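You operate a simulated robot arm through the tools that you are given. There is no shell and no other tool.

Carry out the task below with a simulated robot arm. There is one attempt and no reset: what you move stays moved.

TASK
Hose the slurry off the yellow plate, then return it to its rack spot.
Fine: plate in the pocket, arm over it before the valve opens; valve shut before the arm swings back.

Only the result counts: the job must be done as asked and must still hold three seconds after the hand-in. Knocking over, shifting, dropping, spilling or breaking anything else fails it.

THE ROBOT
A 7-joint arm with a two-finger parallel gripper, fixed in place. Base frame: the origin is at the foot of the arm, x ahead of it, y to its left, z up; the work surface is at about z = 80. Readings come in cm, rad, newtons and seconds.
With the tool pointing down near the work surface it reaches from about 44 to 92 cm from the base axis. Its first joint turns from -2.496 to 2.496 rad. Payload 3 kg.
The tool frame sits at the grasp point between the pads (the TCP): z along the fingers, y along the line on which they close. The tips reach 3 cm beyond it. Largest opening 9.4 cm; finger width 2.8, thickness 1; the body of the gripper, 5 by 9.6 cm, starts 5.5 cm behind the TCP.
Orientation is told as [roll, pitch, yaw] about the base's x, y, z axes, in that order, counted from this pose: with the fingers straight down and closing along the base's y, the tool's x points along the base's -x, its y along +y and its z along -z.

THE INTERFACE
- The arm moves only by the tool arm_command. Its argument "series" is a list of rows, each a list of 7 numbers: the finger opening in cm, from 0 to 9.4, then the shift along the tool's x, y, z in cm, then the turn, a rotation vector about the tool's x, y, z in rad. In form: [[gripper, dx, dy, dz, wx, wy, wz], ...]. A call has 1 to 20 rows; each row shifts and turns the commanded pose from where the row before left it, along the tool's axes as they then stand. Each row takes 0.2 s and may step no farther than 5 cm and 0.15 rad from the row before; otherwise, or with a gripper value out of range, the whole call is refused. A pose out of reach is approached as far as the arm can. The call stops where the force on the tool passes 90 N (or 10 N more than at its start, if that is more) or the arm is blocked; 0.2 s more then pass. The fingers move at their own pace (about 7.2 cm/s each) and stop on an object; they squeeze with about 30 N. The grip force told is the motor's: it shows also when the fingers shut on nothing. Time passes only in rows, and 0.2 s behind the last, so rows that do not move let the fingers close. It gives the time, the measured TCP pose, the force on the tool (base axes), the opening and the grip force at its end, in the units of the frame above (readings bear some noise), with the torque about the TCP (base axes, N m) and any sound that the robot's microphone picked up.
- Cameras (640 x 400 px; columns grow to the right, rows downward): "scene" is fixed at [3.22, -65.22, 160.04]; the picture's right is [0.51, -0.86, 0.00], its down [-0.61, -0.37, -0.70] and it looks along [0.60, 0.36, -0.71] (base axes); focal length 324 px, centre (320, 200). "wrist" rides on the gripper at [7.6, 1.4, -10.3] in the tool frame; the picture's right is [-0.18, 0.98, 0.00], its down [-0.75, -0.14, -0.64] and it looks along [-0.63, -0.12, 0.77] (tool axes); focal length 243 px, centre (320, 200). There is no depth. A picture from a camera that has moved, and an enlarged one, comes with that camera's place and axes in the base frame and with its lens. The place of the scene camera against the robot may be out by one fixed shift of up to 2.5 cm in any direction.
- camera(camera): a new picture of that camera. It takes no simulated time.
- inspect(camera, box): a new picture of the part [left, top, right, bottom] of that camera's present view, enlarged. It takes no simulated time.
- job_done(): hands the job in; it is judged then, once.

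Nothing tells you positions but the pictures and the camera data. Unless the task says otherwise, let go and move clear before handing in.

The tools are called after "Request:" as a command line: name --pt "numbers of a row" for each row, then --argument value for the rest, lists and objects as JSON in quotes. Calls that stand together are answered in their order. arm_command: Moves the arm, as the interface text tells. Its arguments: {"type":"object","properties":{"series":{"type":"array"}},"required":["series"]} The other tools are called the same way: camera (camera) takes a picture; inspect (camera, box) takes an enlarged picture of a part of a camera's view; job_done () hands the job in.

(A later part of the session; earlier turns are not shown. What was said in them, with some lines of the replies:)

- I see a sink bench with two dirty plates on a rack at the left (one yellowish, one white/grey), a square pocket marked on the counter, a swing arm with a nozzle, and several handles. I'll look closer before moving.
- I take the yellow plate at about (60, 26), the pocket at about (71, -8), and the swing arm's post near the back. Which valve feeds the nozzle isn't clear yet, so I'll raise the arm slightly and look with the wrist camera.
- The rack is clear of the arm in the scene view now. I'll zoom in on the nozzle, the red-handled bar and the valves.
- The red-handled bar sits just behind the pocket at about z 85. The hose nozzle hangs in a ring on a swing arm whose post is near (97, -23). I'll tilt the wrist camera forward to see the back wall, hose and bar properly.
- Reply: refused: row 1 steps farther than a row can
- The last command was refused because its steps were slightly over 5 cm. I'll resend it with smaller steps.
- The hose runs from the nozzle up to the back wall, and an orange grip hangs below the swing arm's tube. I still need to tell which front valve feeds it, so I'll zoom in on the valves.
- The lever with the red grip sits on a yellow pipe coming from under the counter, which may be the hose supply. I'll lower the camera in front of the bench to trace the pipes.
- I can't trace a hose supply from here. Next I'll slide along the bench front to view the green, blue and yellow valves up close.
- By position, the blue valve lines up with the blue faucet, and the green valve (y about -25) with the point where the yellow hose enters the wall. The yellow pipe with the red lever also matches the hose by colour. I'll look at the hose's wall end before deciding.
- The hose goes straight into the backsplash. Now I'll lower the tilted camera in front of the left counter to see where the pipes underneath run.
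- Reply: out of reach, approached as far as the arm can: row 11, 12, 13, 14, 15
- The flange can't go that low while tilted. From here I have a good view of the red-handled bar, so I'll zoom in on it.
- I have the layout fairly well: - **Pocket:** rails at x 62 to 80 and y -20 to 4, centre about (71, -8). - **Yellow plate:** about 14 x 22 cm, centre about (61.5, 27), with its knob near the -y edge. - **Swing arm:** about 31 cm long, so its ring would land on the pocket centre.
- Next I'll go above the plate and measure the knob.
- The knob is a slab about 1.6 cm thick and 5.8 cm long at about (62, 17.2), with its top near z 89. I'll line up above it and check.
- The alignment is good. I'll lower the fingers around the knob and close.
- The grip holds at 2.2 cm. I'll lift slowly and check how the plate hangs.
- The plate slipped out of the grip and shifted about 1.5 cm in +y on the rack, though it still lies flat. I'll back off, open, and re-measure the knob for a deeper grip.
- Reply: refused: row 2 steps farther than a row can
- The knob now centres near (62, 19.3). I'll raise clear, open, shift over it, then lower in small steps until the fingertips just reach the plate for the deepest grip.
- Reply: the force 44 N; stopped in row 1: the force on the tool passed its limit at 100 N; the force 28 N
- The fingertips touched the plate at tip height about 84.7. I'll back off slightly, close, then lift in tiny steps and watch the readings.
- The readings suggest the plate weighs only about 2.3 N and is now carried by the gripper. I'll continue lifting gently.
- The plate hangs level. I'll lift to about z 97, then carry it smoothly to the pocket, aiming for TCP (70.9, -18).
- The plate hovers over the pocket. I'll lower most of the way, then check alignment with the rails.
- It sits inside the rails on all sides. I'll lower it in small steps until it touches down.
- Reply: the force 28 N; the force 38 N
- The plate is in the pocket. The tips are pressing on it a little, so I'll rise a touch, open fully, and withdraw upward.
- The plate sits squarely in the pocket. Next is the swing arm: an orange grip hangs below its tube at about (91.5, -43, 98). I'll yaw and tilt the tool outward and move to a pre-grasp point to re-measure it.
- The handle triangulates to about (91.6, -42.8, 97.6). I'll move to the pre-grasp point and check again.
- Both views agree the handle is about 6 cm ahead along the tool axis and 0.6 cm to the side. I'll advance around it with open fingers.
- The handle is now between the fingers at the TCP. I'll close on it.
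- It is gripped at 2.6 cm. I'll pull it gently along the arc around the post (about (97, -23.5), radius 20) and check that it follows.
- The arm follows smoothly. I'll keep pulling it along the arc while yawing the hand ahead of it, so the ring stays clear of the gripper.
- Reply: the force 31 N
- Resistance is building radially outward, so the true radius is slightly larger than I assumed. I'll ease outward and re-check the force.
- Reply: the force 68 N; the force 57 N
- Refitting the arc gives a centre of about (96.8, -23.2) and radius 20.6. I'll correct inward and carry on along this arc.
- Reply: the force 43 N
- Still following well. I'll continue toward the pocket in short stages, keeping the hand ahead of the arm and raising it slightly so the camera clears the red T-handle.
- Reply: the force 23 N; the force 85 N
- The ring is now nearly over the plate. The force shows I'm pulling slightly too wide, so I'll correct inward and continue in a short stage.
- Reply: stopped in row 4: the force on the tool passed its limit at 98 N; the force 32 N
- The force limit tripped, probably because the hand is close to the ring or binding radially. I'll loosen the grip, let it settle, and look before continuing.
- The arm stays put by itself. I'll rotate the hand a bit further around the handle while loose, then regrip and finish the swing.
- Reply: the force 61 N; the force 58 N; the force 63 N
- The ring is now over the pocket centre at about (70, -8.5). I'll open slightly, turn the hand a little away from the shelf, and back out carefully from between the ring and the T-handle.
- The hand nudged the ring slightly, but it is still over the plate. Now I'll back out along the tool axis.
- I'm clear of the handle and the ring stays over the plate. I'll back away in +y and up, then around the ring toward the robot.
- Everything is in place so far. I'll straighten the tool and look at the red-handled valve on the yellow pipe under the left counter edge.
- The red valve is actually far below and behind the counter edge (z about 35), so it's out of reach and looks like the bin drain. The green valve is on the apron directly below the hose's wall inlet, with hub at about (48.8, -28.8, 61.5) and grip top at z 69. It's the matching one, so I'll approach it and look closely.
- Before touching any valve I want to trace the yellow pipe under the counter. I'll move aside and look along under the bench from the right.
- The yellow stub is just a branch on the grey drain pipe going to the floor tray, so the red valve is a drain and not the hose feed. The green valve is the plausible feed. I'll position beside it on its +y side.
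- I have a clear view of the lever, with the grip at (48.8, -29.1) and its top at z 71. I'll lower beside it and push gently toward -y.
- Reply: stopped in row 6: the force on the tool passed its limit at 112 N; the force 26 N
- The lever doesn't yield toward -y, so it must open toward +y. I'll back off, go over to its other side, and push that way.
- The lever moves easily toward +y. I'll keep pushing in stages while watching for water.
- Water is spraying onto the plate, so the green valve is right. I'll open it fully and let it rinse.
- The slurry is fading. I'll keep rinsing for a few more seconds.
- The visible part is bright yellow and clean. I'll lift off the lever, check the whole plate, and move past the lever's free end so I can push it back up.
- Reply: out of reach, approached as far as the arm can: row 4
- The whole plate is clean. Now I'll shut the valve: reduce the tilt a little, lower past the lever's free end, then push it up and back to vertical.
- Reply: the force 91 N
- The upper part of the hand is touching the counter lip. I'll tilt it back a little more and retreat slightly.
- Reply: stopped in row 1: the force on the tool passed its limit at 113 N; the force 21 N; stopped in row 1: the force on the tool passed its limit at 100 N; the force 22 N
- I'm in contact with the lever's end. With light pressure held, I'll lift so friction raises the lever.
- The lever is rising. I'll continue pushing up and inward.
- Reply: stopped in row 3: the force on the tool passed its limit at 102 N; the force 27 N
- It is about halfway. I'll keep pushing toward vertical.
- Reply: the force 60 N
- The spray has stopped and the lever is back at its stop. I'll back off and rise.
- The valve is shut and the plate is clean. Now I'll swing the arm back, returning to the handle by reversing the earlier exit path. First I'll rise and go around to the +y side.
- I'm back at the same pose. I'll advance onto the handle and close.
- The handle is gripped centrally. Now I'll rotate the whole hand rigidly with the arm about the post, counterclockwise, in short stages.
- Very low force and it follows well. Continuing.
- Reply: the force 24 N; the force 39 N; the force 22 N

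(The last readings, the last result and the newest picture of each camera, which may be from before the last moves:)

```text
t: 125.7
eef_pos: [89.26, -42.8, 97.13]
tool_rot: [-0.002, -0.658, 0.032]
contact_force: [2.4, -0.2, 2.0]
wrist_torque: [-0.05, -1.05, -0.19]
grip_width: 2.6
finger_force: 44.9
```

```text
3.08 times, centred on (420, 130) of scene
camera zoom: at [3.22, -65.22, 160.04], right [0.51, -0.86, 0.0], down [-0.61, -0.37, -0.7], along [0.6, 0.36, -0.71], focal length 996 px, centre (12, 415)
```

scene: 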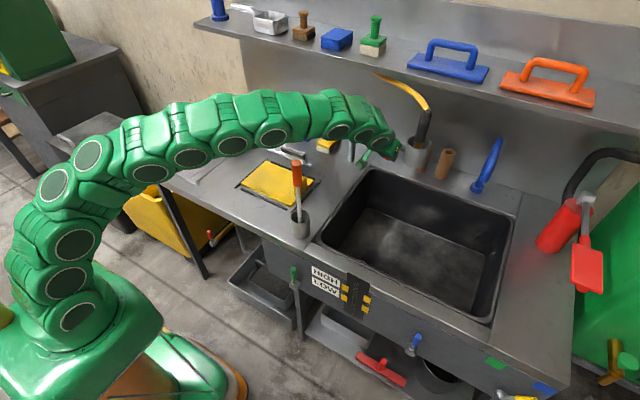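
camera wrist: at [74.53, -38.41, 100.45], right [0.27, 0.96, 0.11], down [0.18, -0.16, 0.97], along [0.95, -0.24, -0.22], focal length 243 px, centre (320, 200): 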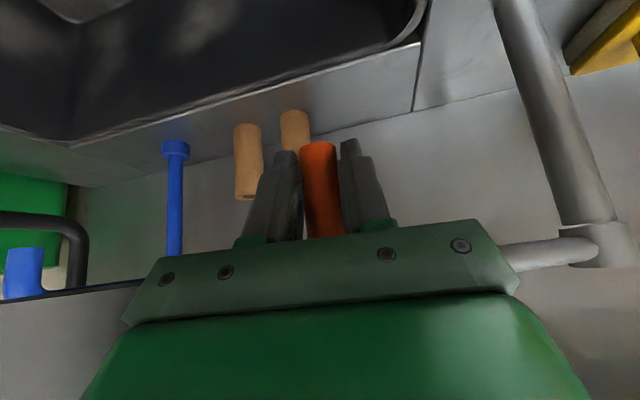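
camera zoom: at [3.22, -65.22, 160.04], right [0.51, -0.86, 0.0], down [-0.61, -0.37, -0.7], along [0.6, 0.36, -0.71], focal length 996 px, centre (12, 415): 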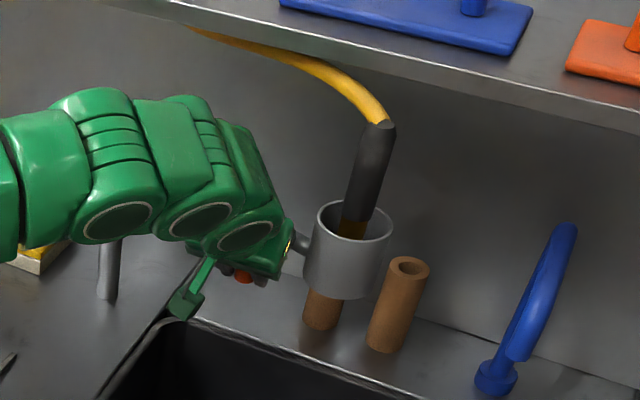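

The ring is about 1.5 cm short of its original position, so one more step is needed.

Request:
arm_command --pt "0 -0.768 -0.38 0.6 -0.0322 0 -0.0413" --pt "0 0 0 0 0 0 0"

Request:
inspect --camera "scene" --box '[370, 65, 470, 195]'

```text
t: 126.3
eef_pos: [90.29, -43.06, 96.9]
tool_rot: [-0.002, -0.659, 0.084]
contact_force: [1.9, 2.4, -1.3]
wrist_torque: [-0.04, 0.48, 0.03]
grip_width: 2.56
finger_force: 44.8
```

```text
3.08 times, centred on (420, 130) of scene
camera zoom: at [3.22, -65.22, 160.04], right [0.51, -0.86, 0.0], down [-0.61, -0.37, -0.7], along [0.6, 0.36, -0.71], focal length 996 px, centre (12, 415)
```

zoom: 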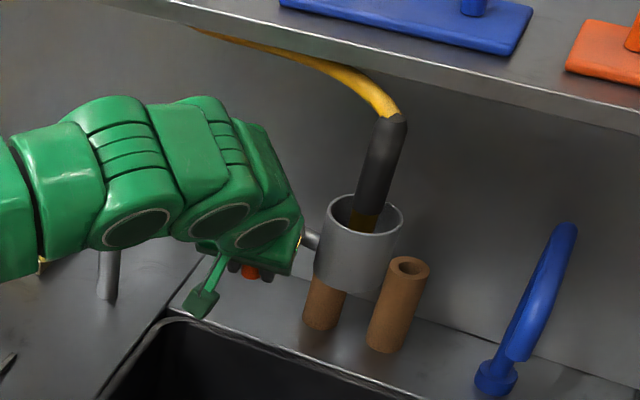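

Request:
arm_command --pt "0 -0.256 -0.127 0.2 -0.0107 0 -0.0138" --pt "0 0 0 0 0 0 0" --pt "4.2 0 0 0 0 0 0" --pt "4.2 0 0 0 0 0 0" --pt "4.2 0 0.2 -1.5 0 0 0" --pt "4.2 0 0.2 -1.5 0 0 0" --pt "4.2 0 0.2 -2 0 0 0"

Request:
camera --camera "wrist"

Request:
inspect --camera "scene" --box '[370, 65, 470, 195]'

```text
t: 127.9
eef_pos: [87.5, -42.98, 101.14]
tool_rot: [-0.003, -0.66, 0.102]
contact_force: [-0.4, -0.5, -0.1]
wrist_torque: [0.02, 0.01, -0.04]
grip_width: 4.19
finger_force: 0.1
```

```text
taken
camera wrist: at [75.21, -42.77, 104.52], right [0.05, 0.99, 0.11], down [0.21, -0.12, 0.97], along [0.98, -0.02, -0.22], focal length 243 px, centre (320, 200)
```

wrist: 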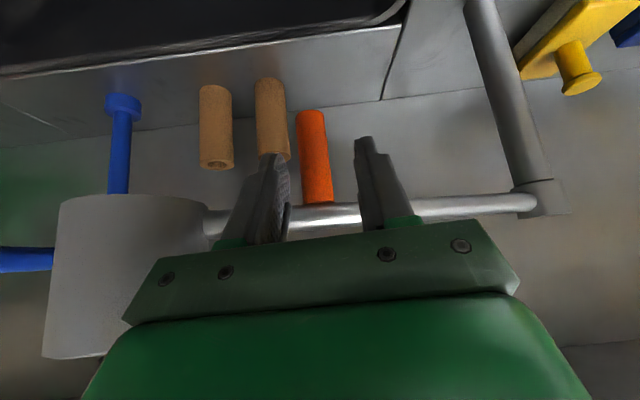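

```text
3.08 times, centred on (420, 130) of scene
camera zoom: at [3.22, -65.22, 160.04], right [0.51, -0.86, 0.0], down [-0.61, -0.37, -0.7], along [0.6, 0.36, -0.71], focal length 996 px, centre (12, 415)
```

zoom: 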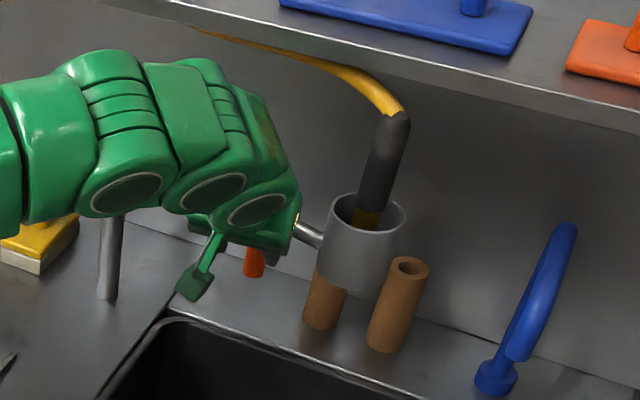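

The nozzle arm is back exactly where it started. I'll withdraw, straighten the tool, and go look at the clean plate.

Request:
arm_command --pt "4.2 0 0.3 -4 0 0 0" --pt "4.2 0 0.3 -4.5 0 0 0" --pt "4.2 0 0.3 -4.5 0 0 0" --pt "4.2 0 0 0 0 0.132 0" --pt "4.2 0 0 0 0 0.132 0" --pt "4.2 0 0 0 0 0.132 0" --pt "4.2 0 0 0 0 0.132 0" --pt "4.2 0 0 0 0 0.132 0" --pt "4.2 0 0 0 0 0 0.102" --pt "4.2 2 4.2 0 0 0 0" --pt "4.2 2 4.2 0 0 0 0" --pt "4.2 2 4.2 0 0 0 0" --pt "4.2 2 4.2 0 0 0 0" --pt "4.2 2 4.2 0 0 0 0" --pt "4.2 0 3 0 0 0 0"

Request:
camera --camera "wrist"

Request:
camera --camera "scene"

```text
t: 131.1
eef_pos: [62.63, -15.96, 108.18]
tool_rot: [-0.004, -0.002, -0.006]
contact_force: [-0.4, 0.3, 0.6]
wrist_torque: [-0.01, 0.02, 0.0]
grip_width: 4.22
finger_force: 0.0
out of reach, approached as far as the arm can: row 7, 8
```

```text
taken
camera wrist: at [55.09, -14.53, 118.39], right [0.19, 0.98, 0.0], down [0.75, -0.14, 0.64], along [0.63, -0.12, -0.76], focal length 243 px, centre (320, 200)
```

wrist: 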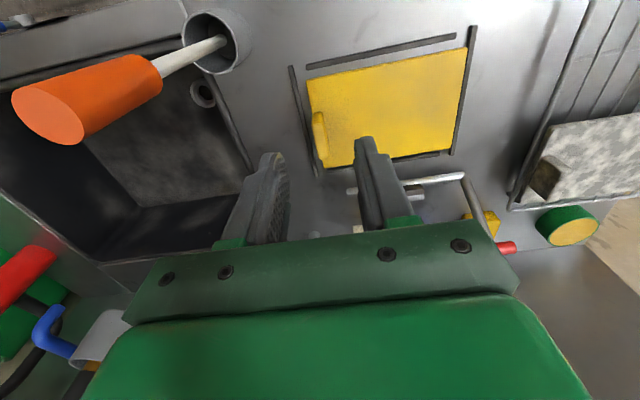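

```text
taken
```

scene: 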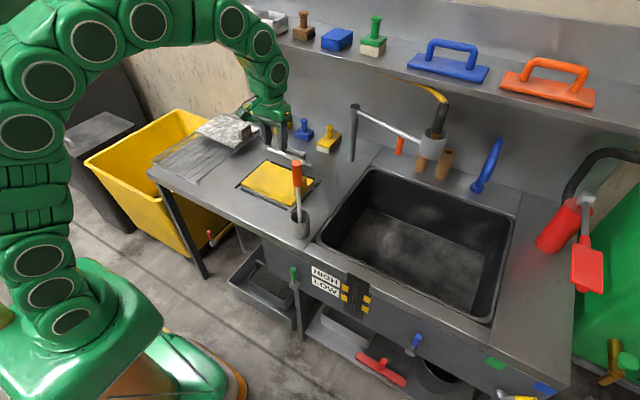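

Request:
inspect --camera "wrist" --box '[280, 30, 500, 190]'

Request:
inspect --camera "scene" --box '[230, 150, 330, 220]'

```text
2.50 times, centred on (390, 110) of wrist
camera zoom: at [55.09, -14.53, 118.39], right [0.19, 0.98, 0.0], down [0.75, -0.14, 0.64], along [0.63, -0.12, -0.76], focal length 606 px, centre (145, 425)
```

zoom: 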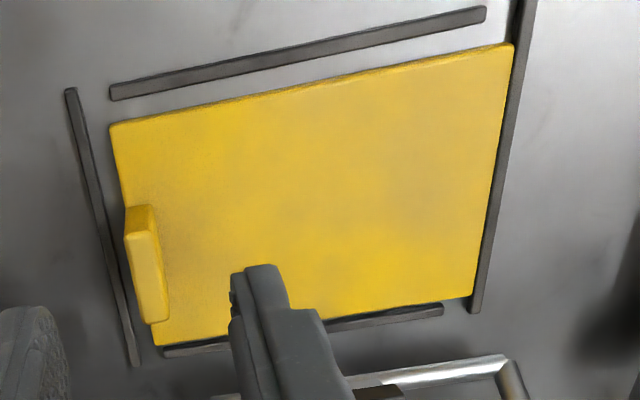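

```text
5.71 times, centred on (280, 185) of scene
camera zoom: at [3.22, -65.22, 160.04], right [0.51, -0.86, 0.0], down [-0.61, -0.37, -0.7], along [0.6, 0.36, -0.71], focal length 1849 px, centre (549, 286)
```

zoom: 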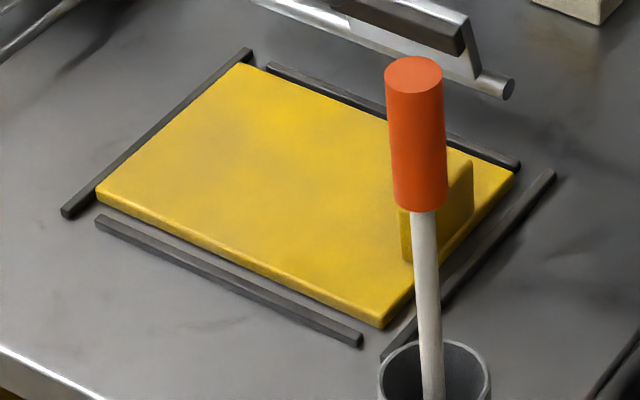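

The plate is clean. Its knob is now at about (71.5, -17.5). I'll descend over it with the same deep grip.

Request:
arm_command --pt "4.2 -2.22 -0.4 2 0.004 0 -0.006" --pt "4.2 -2.22 -0.4 4 0 0 0" --pt "4.2 -2.22 -0.4 4 0 0 0" --pt "4.2 -2.22 -0.3 4 0 0 0" --pt "4.2 0 0 2.5 0 0 0"

Request:
camera --camera "wrist"

Request:
inspect --camera "wrist" --box '[240, 80, 420, 220]'

```text
t: 132.3
eef_pos: [71.52, -17.61, 91.52]
tool_rot: [-0.006, 0.0, 0.001]
contact_force: [0.6, 0.0, -0.3]
wrist_torque: [-0.03, 0.01, -0.02]
grip_width: 4.18
finger_force: 0.0
```

```text
taken
camera wrist: at [64.02, -16.12, 101.74], right [0.18, 0.98, -0.01], down [0.75, -0.13, 0.64], along [0.63, -0.12, -0.76], focal length 243 px, centre (320, 200)
```

wrist: 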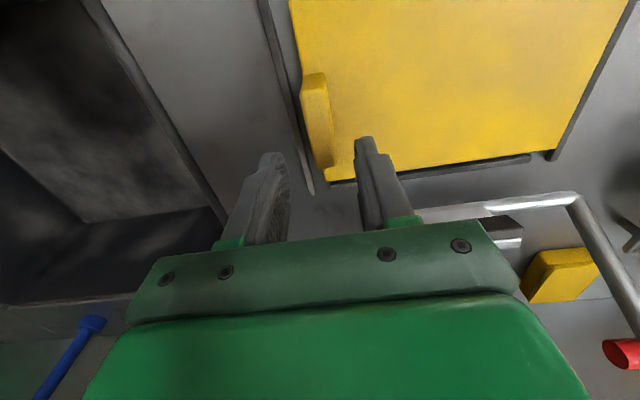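

```text
2.86 times, centred on (330, 150) of wrist
camera zoom: at [64.02, -16.12, 101.74], right [0.18, 0.98, -0.01], down [0.75, -0.13, 0.64], along [0.63, -0.12, -0.76], focal length 693 px, centre (291, 343)
```

zoom: 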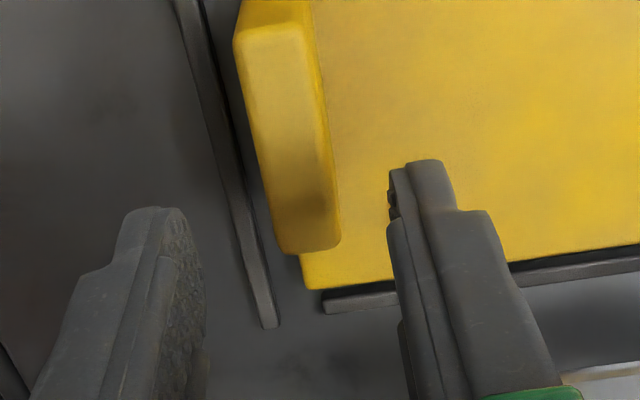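

Request:
arm_command --pt "4.2 0 0.1 3 -0.005 0 0" --pt "4.2 0 0 3 0 0 0" --pt "4.2 0 0 0.6 0 0 0" --pt "4.2 0 0 0 0 0 0"

Request:
arm_command --pt "4.2 0 0 0.25 0 0 0"

Request:
arm_command --pt "4.2 0 0 0.2 0 0 0"

```text
t: 133.3
eef_pos: [71.58, -17.53, 84.9]
tool_rot: [-0.001, -0.001, 0.001]
contact_force: [0.2, 0.5, 0.9]
wrist_torque: [0.01, 0.0, 0.04]
grip_width: 4.18
finger_force: 0.0
```

```text
t: 133.7
eef_pos: [71.6, -17.45, 84.48]
tool_rot: [-0.003, -0.001, 0.002]
contact_force: [-0.5, 0.3, -0.6]
wrist_torque: [0.0, 0.03, 0.02]
grip_width: 4.19
finger_force: 0.0
```

```text
t: 134.1
eef_pos: [71.56, -17.42, 84.39]
tool_rot: [-0.004, -0.003, 0.002]
contact_force: [-0.1, 0.2, 0.8]
wrist_torque: [0.03, 0.01, -0.03]
grip_width: 4.23
finger_force: 0.0
```

Request:
arm_command --pt "4.2 0 0 0.1 0 0 0" --pt "2.5 0 0 0 0 0 0" --pt "0 0 0 0 0 0 0" --pt "0 0 0 0 0 0 0" --pt "0 0 0 0 0 0 0"

Request:
arm_command --pt "0 0 0 -0.4 0 0 0" --pt "0 0 0 0 0 0 0"

Request:
arm_command --pt "0 0 0 -0.5 0 0 0" --pt "0 0 0 -0.5 0 0 0" --pt "0 0 0 0 0 0 0"

Request:
inspect --camera "scene" --box '[220, 120, 350, 230]'

```text
t: 135.3
eef_pos: [71.57, -17.44, 84.33]
tool_rot: [-0.002, -0.001, 0.002]
contact_force: [1.3, 0.3, 1.7]
wrist_torque: [0.06, -0.09, -0.11]
grip_width: 2.21
finger_force: 30.5
```

```text
t: 135.9
eef_pos: [71.69, -17.51, 84.75]
tool_rot: [-0.002, 0.002, 0.002]
contact_force: [0.9, 0.0, -2.4]
wrist_torque: [-0.27, -0.02, 0.01]
grip_width: 2.21
finger_force: 30.0
```

```text
t: 136.7
eef_pos: [71.72, -17.46, 85.66]
tool_rot: [-0.003, 0.001, 0.001]
contact_force: [-0.7, -0.2, -3.1]
wrist_torque: [-0.26, -0.01, 0.0]
grip_width: 2.21
finger_force: 30.1
```

```text
3.64 times, centred on (285, 175) of scene
camera zoom: at [3.22, -65.22, 160.04], right [0.51, -0.86, 0.0], down [-0.61, -0.37, -0.7], along [0.6, 0.36, -0.71], focal length 1177 px, centre (447, 291)
```

zoom: 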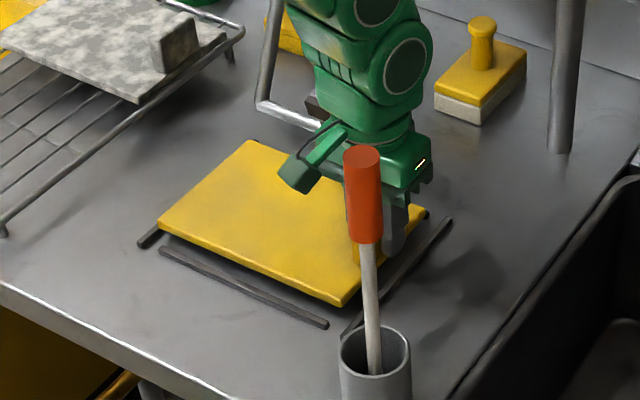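

The plate is held firmly and level. I'll lift, carry it back, and hover above its original rack spot, at TCP about (62.4, 17.2).

Request:
arm_command --pt "0 0 0 -1.5 0 0 0" --pt "0 0 0 -2 0 0 0" --pt "0 0 0 -2.5 0 0 0" --pt "0 0 0 -2.5 0 0 0" --pt "0 0 0 -2.5 0 0 0" --pt "0 0.3 1 0 0 0 0" --pt "0 0.65 2.2 0 0 0 0" --pt "0 0.65 2.5 0 0 0 0" --pt "0 0.65 2.5 0 0 0 0" --pt "0 0.65 2.5 0 0 0 0" --pt "0 0.65 2.5 0 0 0 0" --pt "0 0.65 2.5 0 0 0 0" --pt "0 0.65 2.5 0 0 0 0" --pt "0 0.65 2.5 0 0 0 0"

Request:
arm_command --pt "0 0.65 2.5 0 0 0 0" --pt "0 0.65 2.5 0 0 0 0" --pt "0 0.65 2.5 0 0 0 0" --pt "0 0.65 2.5 0 0 0 0" --pt "0 0.65 2.2 0 0 0 0" --pt "0 0.5 1.5 0 0 0 0" --pt "0 0.2 0.5 0 0 0 0" --pt "0 0 0 0 0 0 0"

Request:
camera --camera "scene"

Request:
camera --camera "wrist"

```text
t: 139.7
eef_pos: [66.14, 3.19, 96.66]
tool_rot: [-0.003, -0.001, 0.003]
contact_force: [-0.3, 0.2, -3.3]
wrist_torque: [-0.26, -0.01, 0.0]
grip_width: 2.24
finger_force: 29.7
```

```text
t: 141.5
eef_pos: [62.11, 17.32, 96.73]
tool_rot: [-0.002, -0.001, 0.004]
contact_force: [0.0, 0.9, -2.3]
wrist_torque: [-0.24, -0.02, 0.0]
grip_width: 2.21
finger_force: 29.7
```

```text
taken
```

scene: 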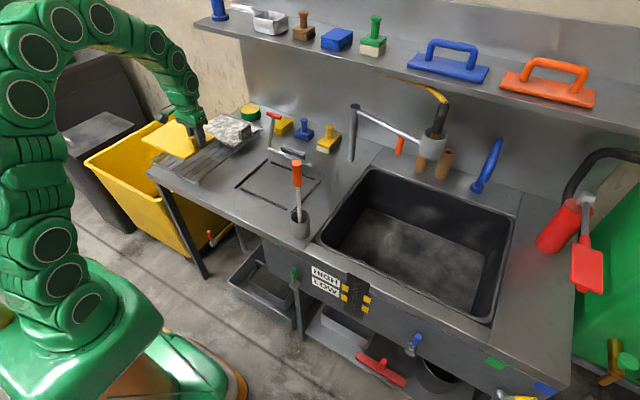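

```text
taken
camera wrist: at [54.59, 18.78, 106.96], right [0.18, 0.98, 0.0], down [0.75, -0.14, 0.64], along [0.63, -0.12, -0.77], focal length 243 px, centre (320, 200)
```

wrist: 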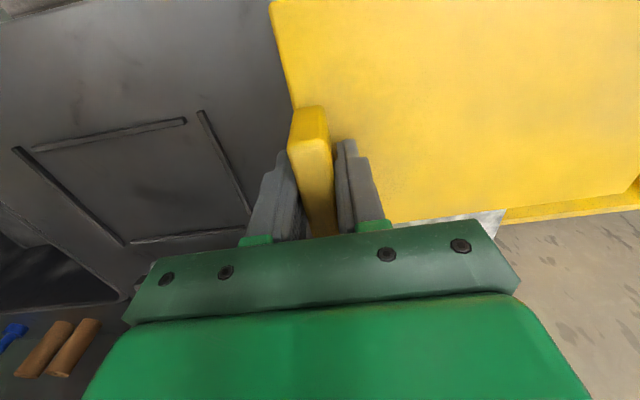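

Request:
arm_command --pt "0 -0.3 -0.1 2 0 0 0" --pt "0 0 0 2 0 0 0" --pt "0 0 0 2 0 0 0" --pt "0 0 0 1.4 0 0 0" --pt "0 0 0 0 0 0 0"

Request:
inspect --camera "scene" --box '[140, 95, 260, 195]'

Request:
camera --camera "wrist"

```text
t: 142.7
eef_pos: [62.33, 17.26, 89.18]
tool_rot: [-0.002, -0.002, 0.002]
contact_force: [0.0, -0.7, -3.2]
wrist_torque: [-0.24, -0.03, 0.0]
grip_width: 2.22
finger_force: 29.9
```

```text
4.00 times, centred on (200, 145) of scene
camera zoom: at [3.22, -65.22, 160.04], right [0.51, -0.86, 0.0], down [-0.61, -0.37, -0.7], along [0.6, 0.36, -0.71], focal length 1294 px, centre (800, 420)
```

zoom: 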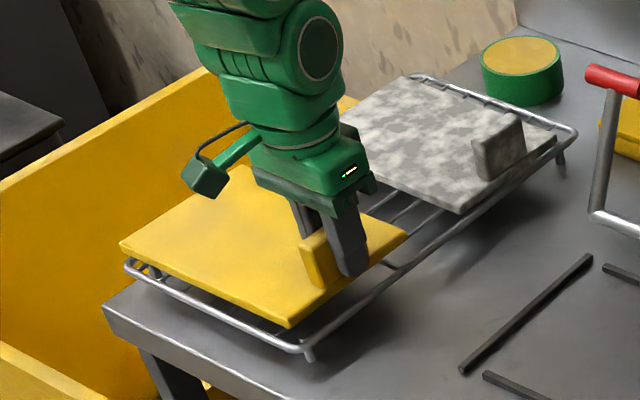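

```text
taken
camera wrist: at [54.8, 18.7, 99.47], right [0.18, 0.98, 0.0], down [0.75, -0.14, 0.64], along [0.63, -0.12, -0.77], focal length 243 px, centre (320, 200)
```

wrist: 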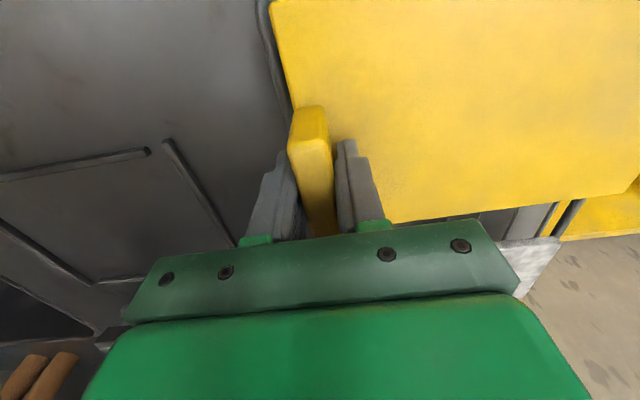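

Request:
arm_command --pt "0 -0.25 -0.1 0.5 0 0 0" --pt "0 0 0 0.4 0 0 0" --pt "0 0 0 0 0 0 0"

Request:
arm_command --pt "0 0 0 0.25 0 0 0"

Request:
arm_command --pt "0 0 0 0.2 0 0 0"

```text
t: 143.5
eef_pos: [62.58, 17.16, 88.32]
tool_rot: [-0.001, 0.0, 0.002]
contact_force: [1.1, 0.3, -3.3]
wrist_torque: [-0.24, 0.01, 0.02]
grip_width: 2.21
finger_force: 30.3
```

```text
t: 143.9
eef_pos: [62.74, 17.2, 88.19]
tool_rot: [-0.001, -0.001, 0.0]
contact_force: [0.0, -0.5, -1.9]
wrist_torque: [-0.05, -0.09, 0.0]
grip_width: 2.23
finger_force: 30.2
```

```text
t: 144.3
eef_pos: [62.68, 17.17, 87.93]
tool_rot: [-0.002, 0.0, 0.002]
contact_force: [0.4, 0.2, -0.7]
wrist_torque: [0.18, -0.18, -0.1]
grip_width: 2.2
finger_force: 30.2
```

The plate has touched down on the rack. I'll release gradually.

Request:
arm_command --pt "0 0 0 0.08 0 0 0" --pt "2.4 0 0 0 0 0 0" --pt "2.8 0 0 0 0 0 0" --pt "3.2 0 0 -0.1 0 0 0" --pt "3.8 0 0 -0.2 0 0 0" --pt "4.4 0 0 0 0 0 0"

Request:
camera --camera "wrist"

Request:
inspect --camera "scene" --box '[140, 95, 260, 195]'

```text
t: 145.7
eef_pos: [62.66, 17.13, 88.16]
tool_rot: [-0.003, -0.002, 0.001]
contact_force: [0.4, -0.1, -0.3]
wrist_torque: [0.01, 0.02, -0.03]
grip_width: 4.41
finger_force: 0.1
```

```text
taken
camera wrist: at [55.14, 18.58, 98.47], right [0.18, 0.98, 0.0], down [0.75, -0.14, 0.64], along [0.63, -0.12, -0.77], focal length 243 px, centre (320, 200)
```

wrist: 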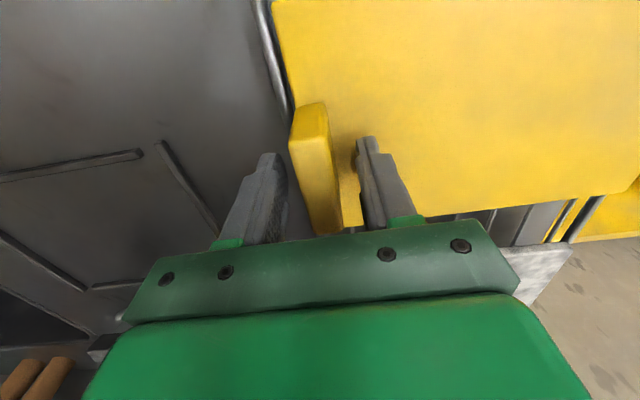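

```text
4.00 times, centred on (200, 145) of scene
camera zoom: at [3.22, -65.22, 160.04], right [0.51, -0.86, 0.0], down [-0.61, -0.37, -0.7], along [0.6, 0.36, -0.71], focal length 1294 px, centre (800, 420)
```

zoom: 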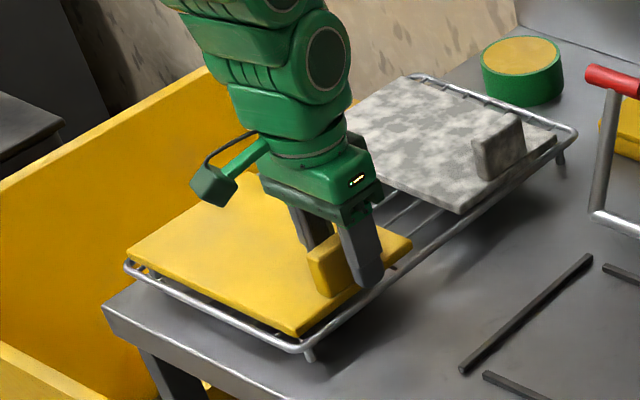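

Released. I'll rise and compare the plate position with the view I took at the start.

Request:
arm_command --pt "4.4 0 0 -1 0 0 0" --pt "6 0 0 -4 0 0 0" --pt "6 2.5 0.2 -4 0 0 0" --pt "9.4 2.6 0.2 -4 0 0 0" --pt "9.4 2.8 0.3 -3.7 0 0 0" --pt "9.4 0 0 -1 0 0 0"

Request:
camera --camera "wrist"

Request:
inspect --camera "wrist" --box '[240, 60, 480, 240]'

Request:
inspect --camera "scene" --box '[140, 95, 260, 195]'

```text
t: 147.1
eef_pos: [54.71, 17.83, 105.59]
tool_rot: [-0.004, 0.0, 0.002]
contact_force: [0.0, 0.0, 0.6]
wrist_torque: [-0.01, 0.01, 0.0]
grip_width: 9.41
finger_force: 0.0
```

```text
taken
camera wrist: at [47.15, 19.22, 115.87], right [0.18, 0.98, 0.0], down [0.75, -0.14, 0.64], along [0.63, -0.12, -0.77], focal length 243 px, centre (320, 200)
```

wrist: 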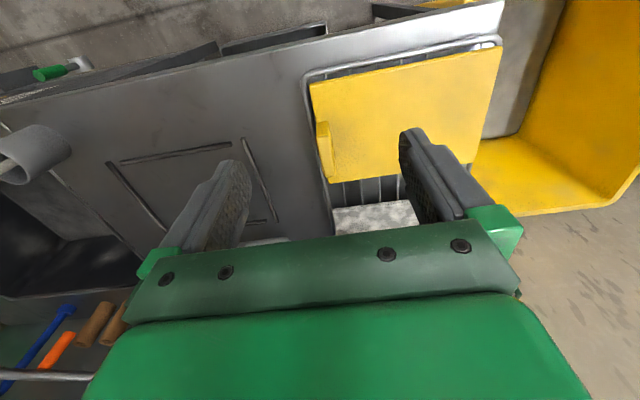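

```text
2.22 times, centred on (360, 150) of wrist
camera zoom: at [47.15, 19.22, 115.87], right [0.18, 0.98, 0.0], down [0.75, -0.14, 0.64], along [0.63, -0.12, -0.77], focal length 539 px, centre (231, 311)
```

zoom: 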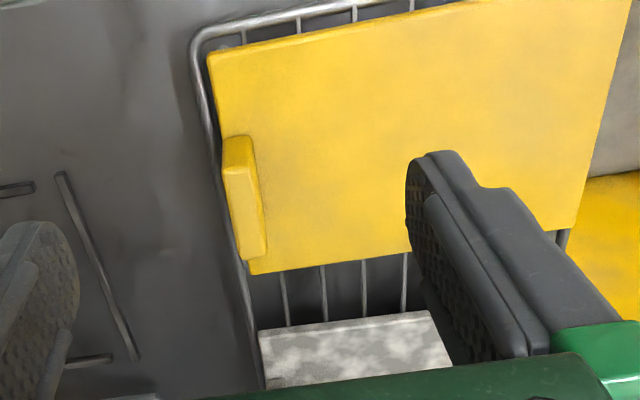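

```text
4.00 times, centred on (200, 145) of scene
camera zoom: at [3.22, -65.22, 160.04], right [0.51, -0.86, 0.0], down [-0.61, -0.37, -0.7], along [0.6, 0.36, -0.71], focal length 1294 px, centre (800, 420)
```

zoom: 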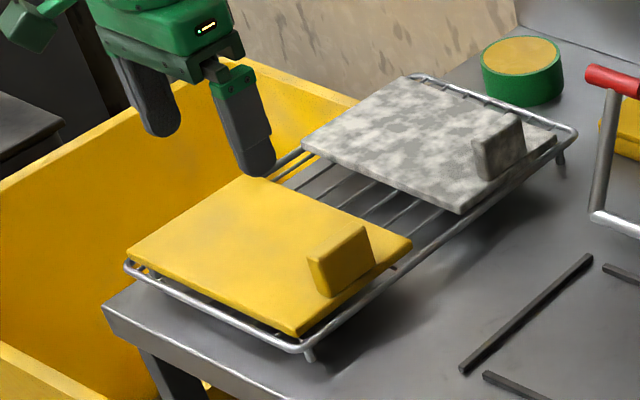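

The plate is back flat on its rack spot, within about half a centimetre and a degree or two of where it started. I'll do a final check of the whole scene before handing in.

Request:
arm_command --pt "9.4 0 0 -4 0 0 0" --pt "9.4 2 0 -4 0 0 0" --pt "9.4 0 0 0 0 0 0"

Request:
camera --camera "scene"

Request:
inspect --camera "scene" --box '[260, 230, 400, 330]'

Request:
inspect --camera "scene" --box '[340, 70, 480, 190]'

Request:
inspect --camera "scene" --box '[140, 100, 260, 190]'

```text
t: 147.9
eef_pos: [52.67, 17.83, 113.67]
tool_rot: [-0.001, 0.001, 0.002]
contact_force: [1.0, -0.4, -0.7]
wrist_torque: [0.01, 0.0, 0.01]
grip_width: 9.4
finger_force: 0.0
```

```text
taken
```

scene: 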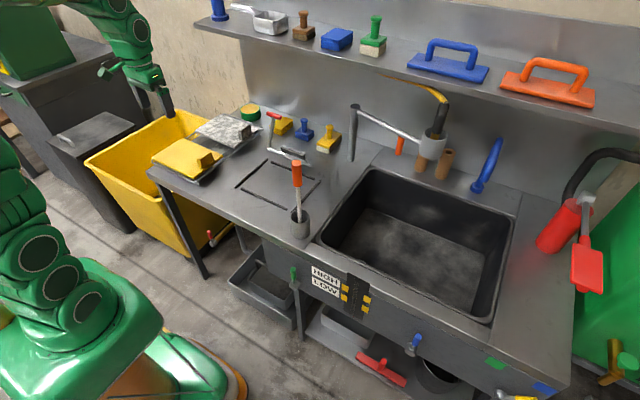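

```text
4.00 times, centred on (330, 280) of scene
camera zoom: at [3.22, -65.22, 160.04], right [0.51, -0.86, 0.0], down [-0.61, -0.37, -0.7], along [0.6, 0.36, -0.71], focal length 1294 px, centre (280, -120)
```

zoom: 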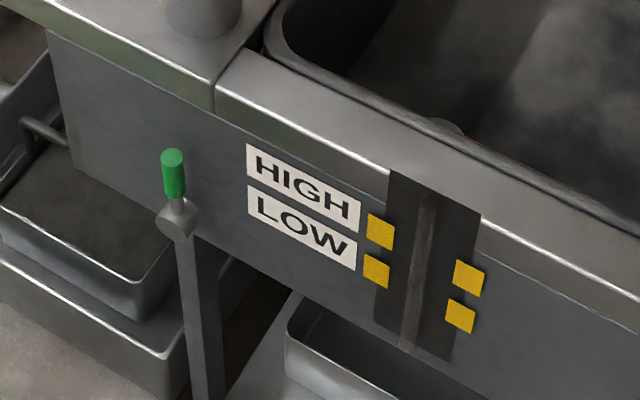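

```text
3.33 times, centred on (410, 130) of scene
camera zoom: at [3.22, -65.22, 160.04], right [0.51, -0.86, 0.0], down [-0.61, -0.37, -0.7], along [0.6, 0.36, -0.71], focal length 1079 px, centre (20, 433)
```

zoom: 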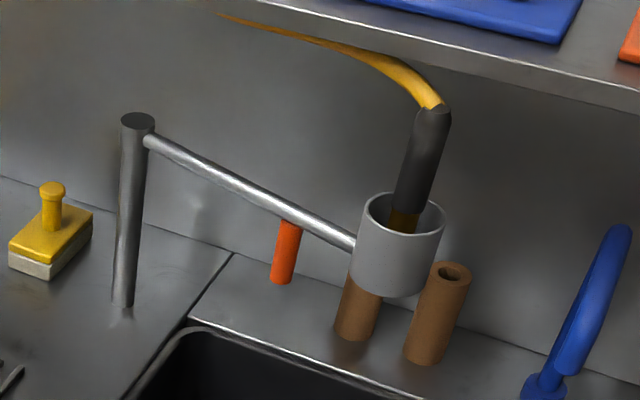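

```text
4.44 times, centred on (200, 145) of scene
camera zoom: at [3.22, -65.22, 160.04], right [0.51, -0.86, 0.0], down [-0.61, -0.37, -0.7], along [0.6, 0.36, -0.71], focal length 1438 px, centre (853, 444)
```

zoom: 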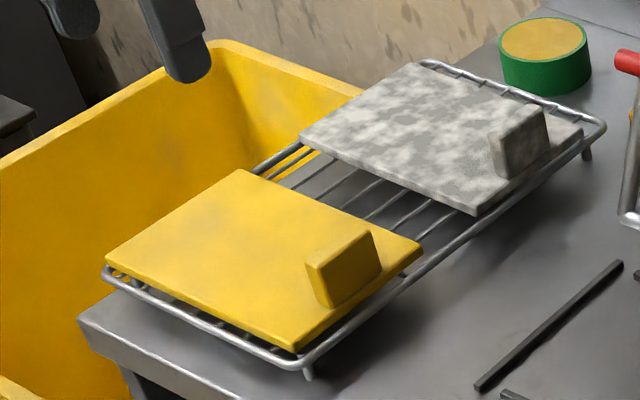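

The plate is clean and resting on its rack spot, the green valve is upright and shut, the nozzle arm is back where it started, and nothing else has moved. I'm handing in the job.

Request:
job_done

```text
The job is handed in.
```

The yellow plate is hosed clean and back on its rack spot. I've handed the job in, but no result has come back yet.

- **Sequence:** I set the plate in the pocket and swung the nozzle arm over it before opening the valve. I shut the valve before swinging the arm back. The valve was the green lever under the front of the counter; water came from the nozzle as soon as it opened.
- **First lift:** my first grip on the plate slipped, and it slid about 2 cm along the rack while staying flat. I regripped it deeper and carried it without further trouble.
- **Final plate position:** it lies flat within about half a centimetre of its original spot, turned by roughly two degrees.
- **Everything else:** the valve is shut, the nozzle arm is back where it started, and the gripper is open and clear of the rack. In the final pictures nothing else had moved.

While shutting the valve, the arm briefly pressed against the fixed counter lip. I saw no damage.
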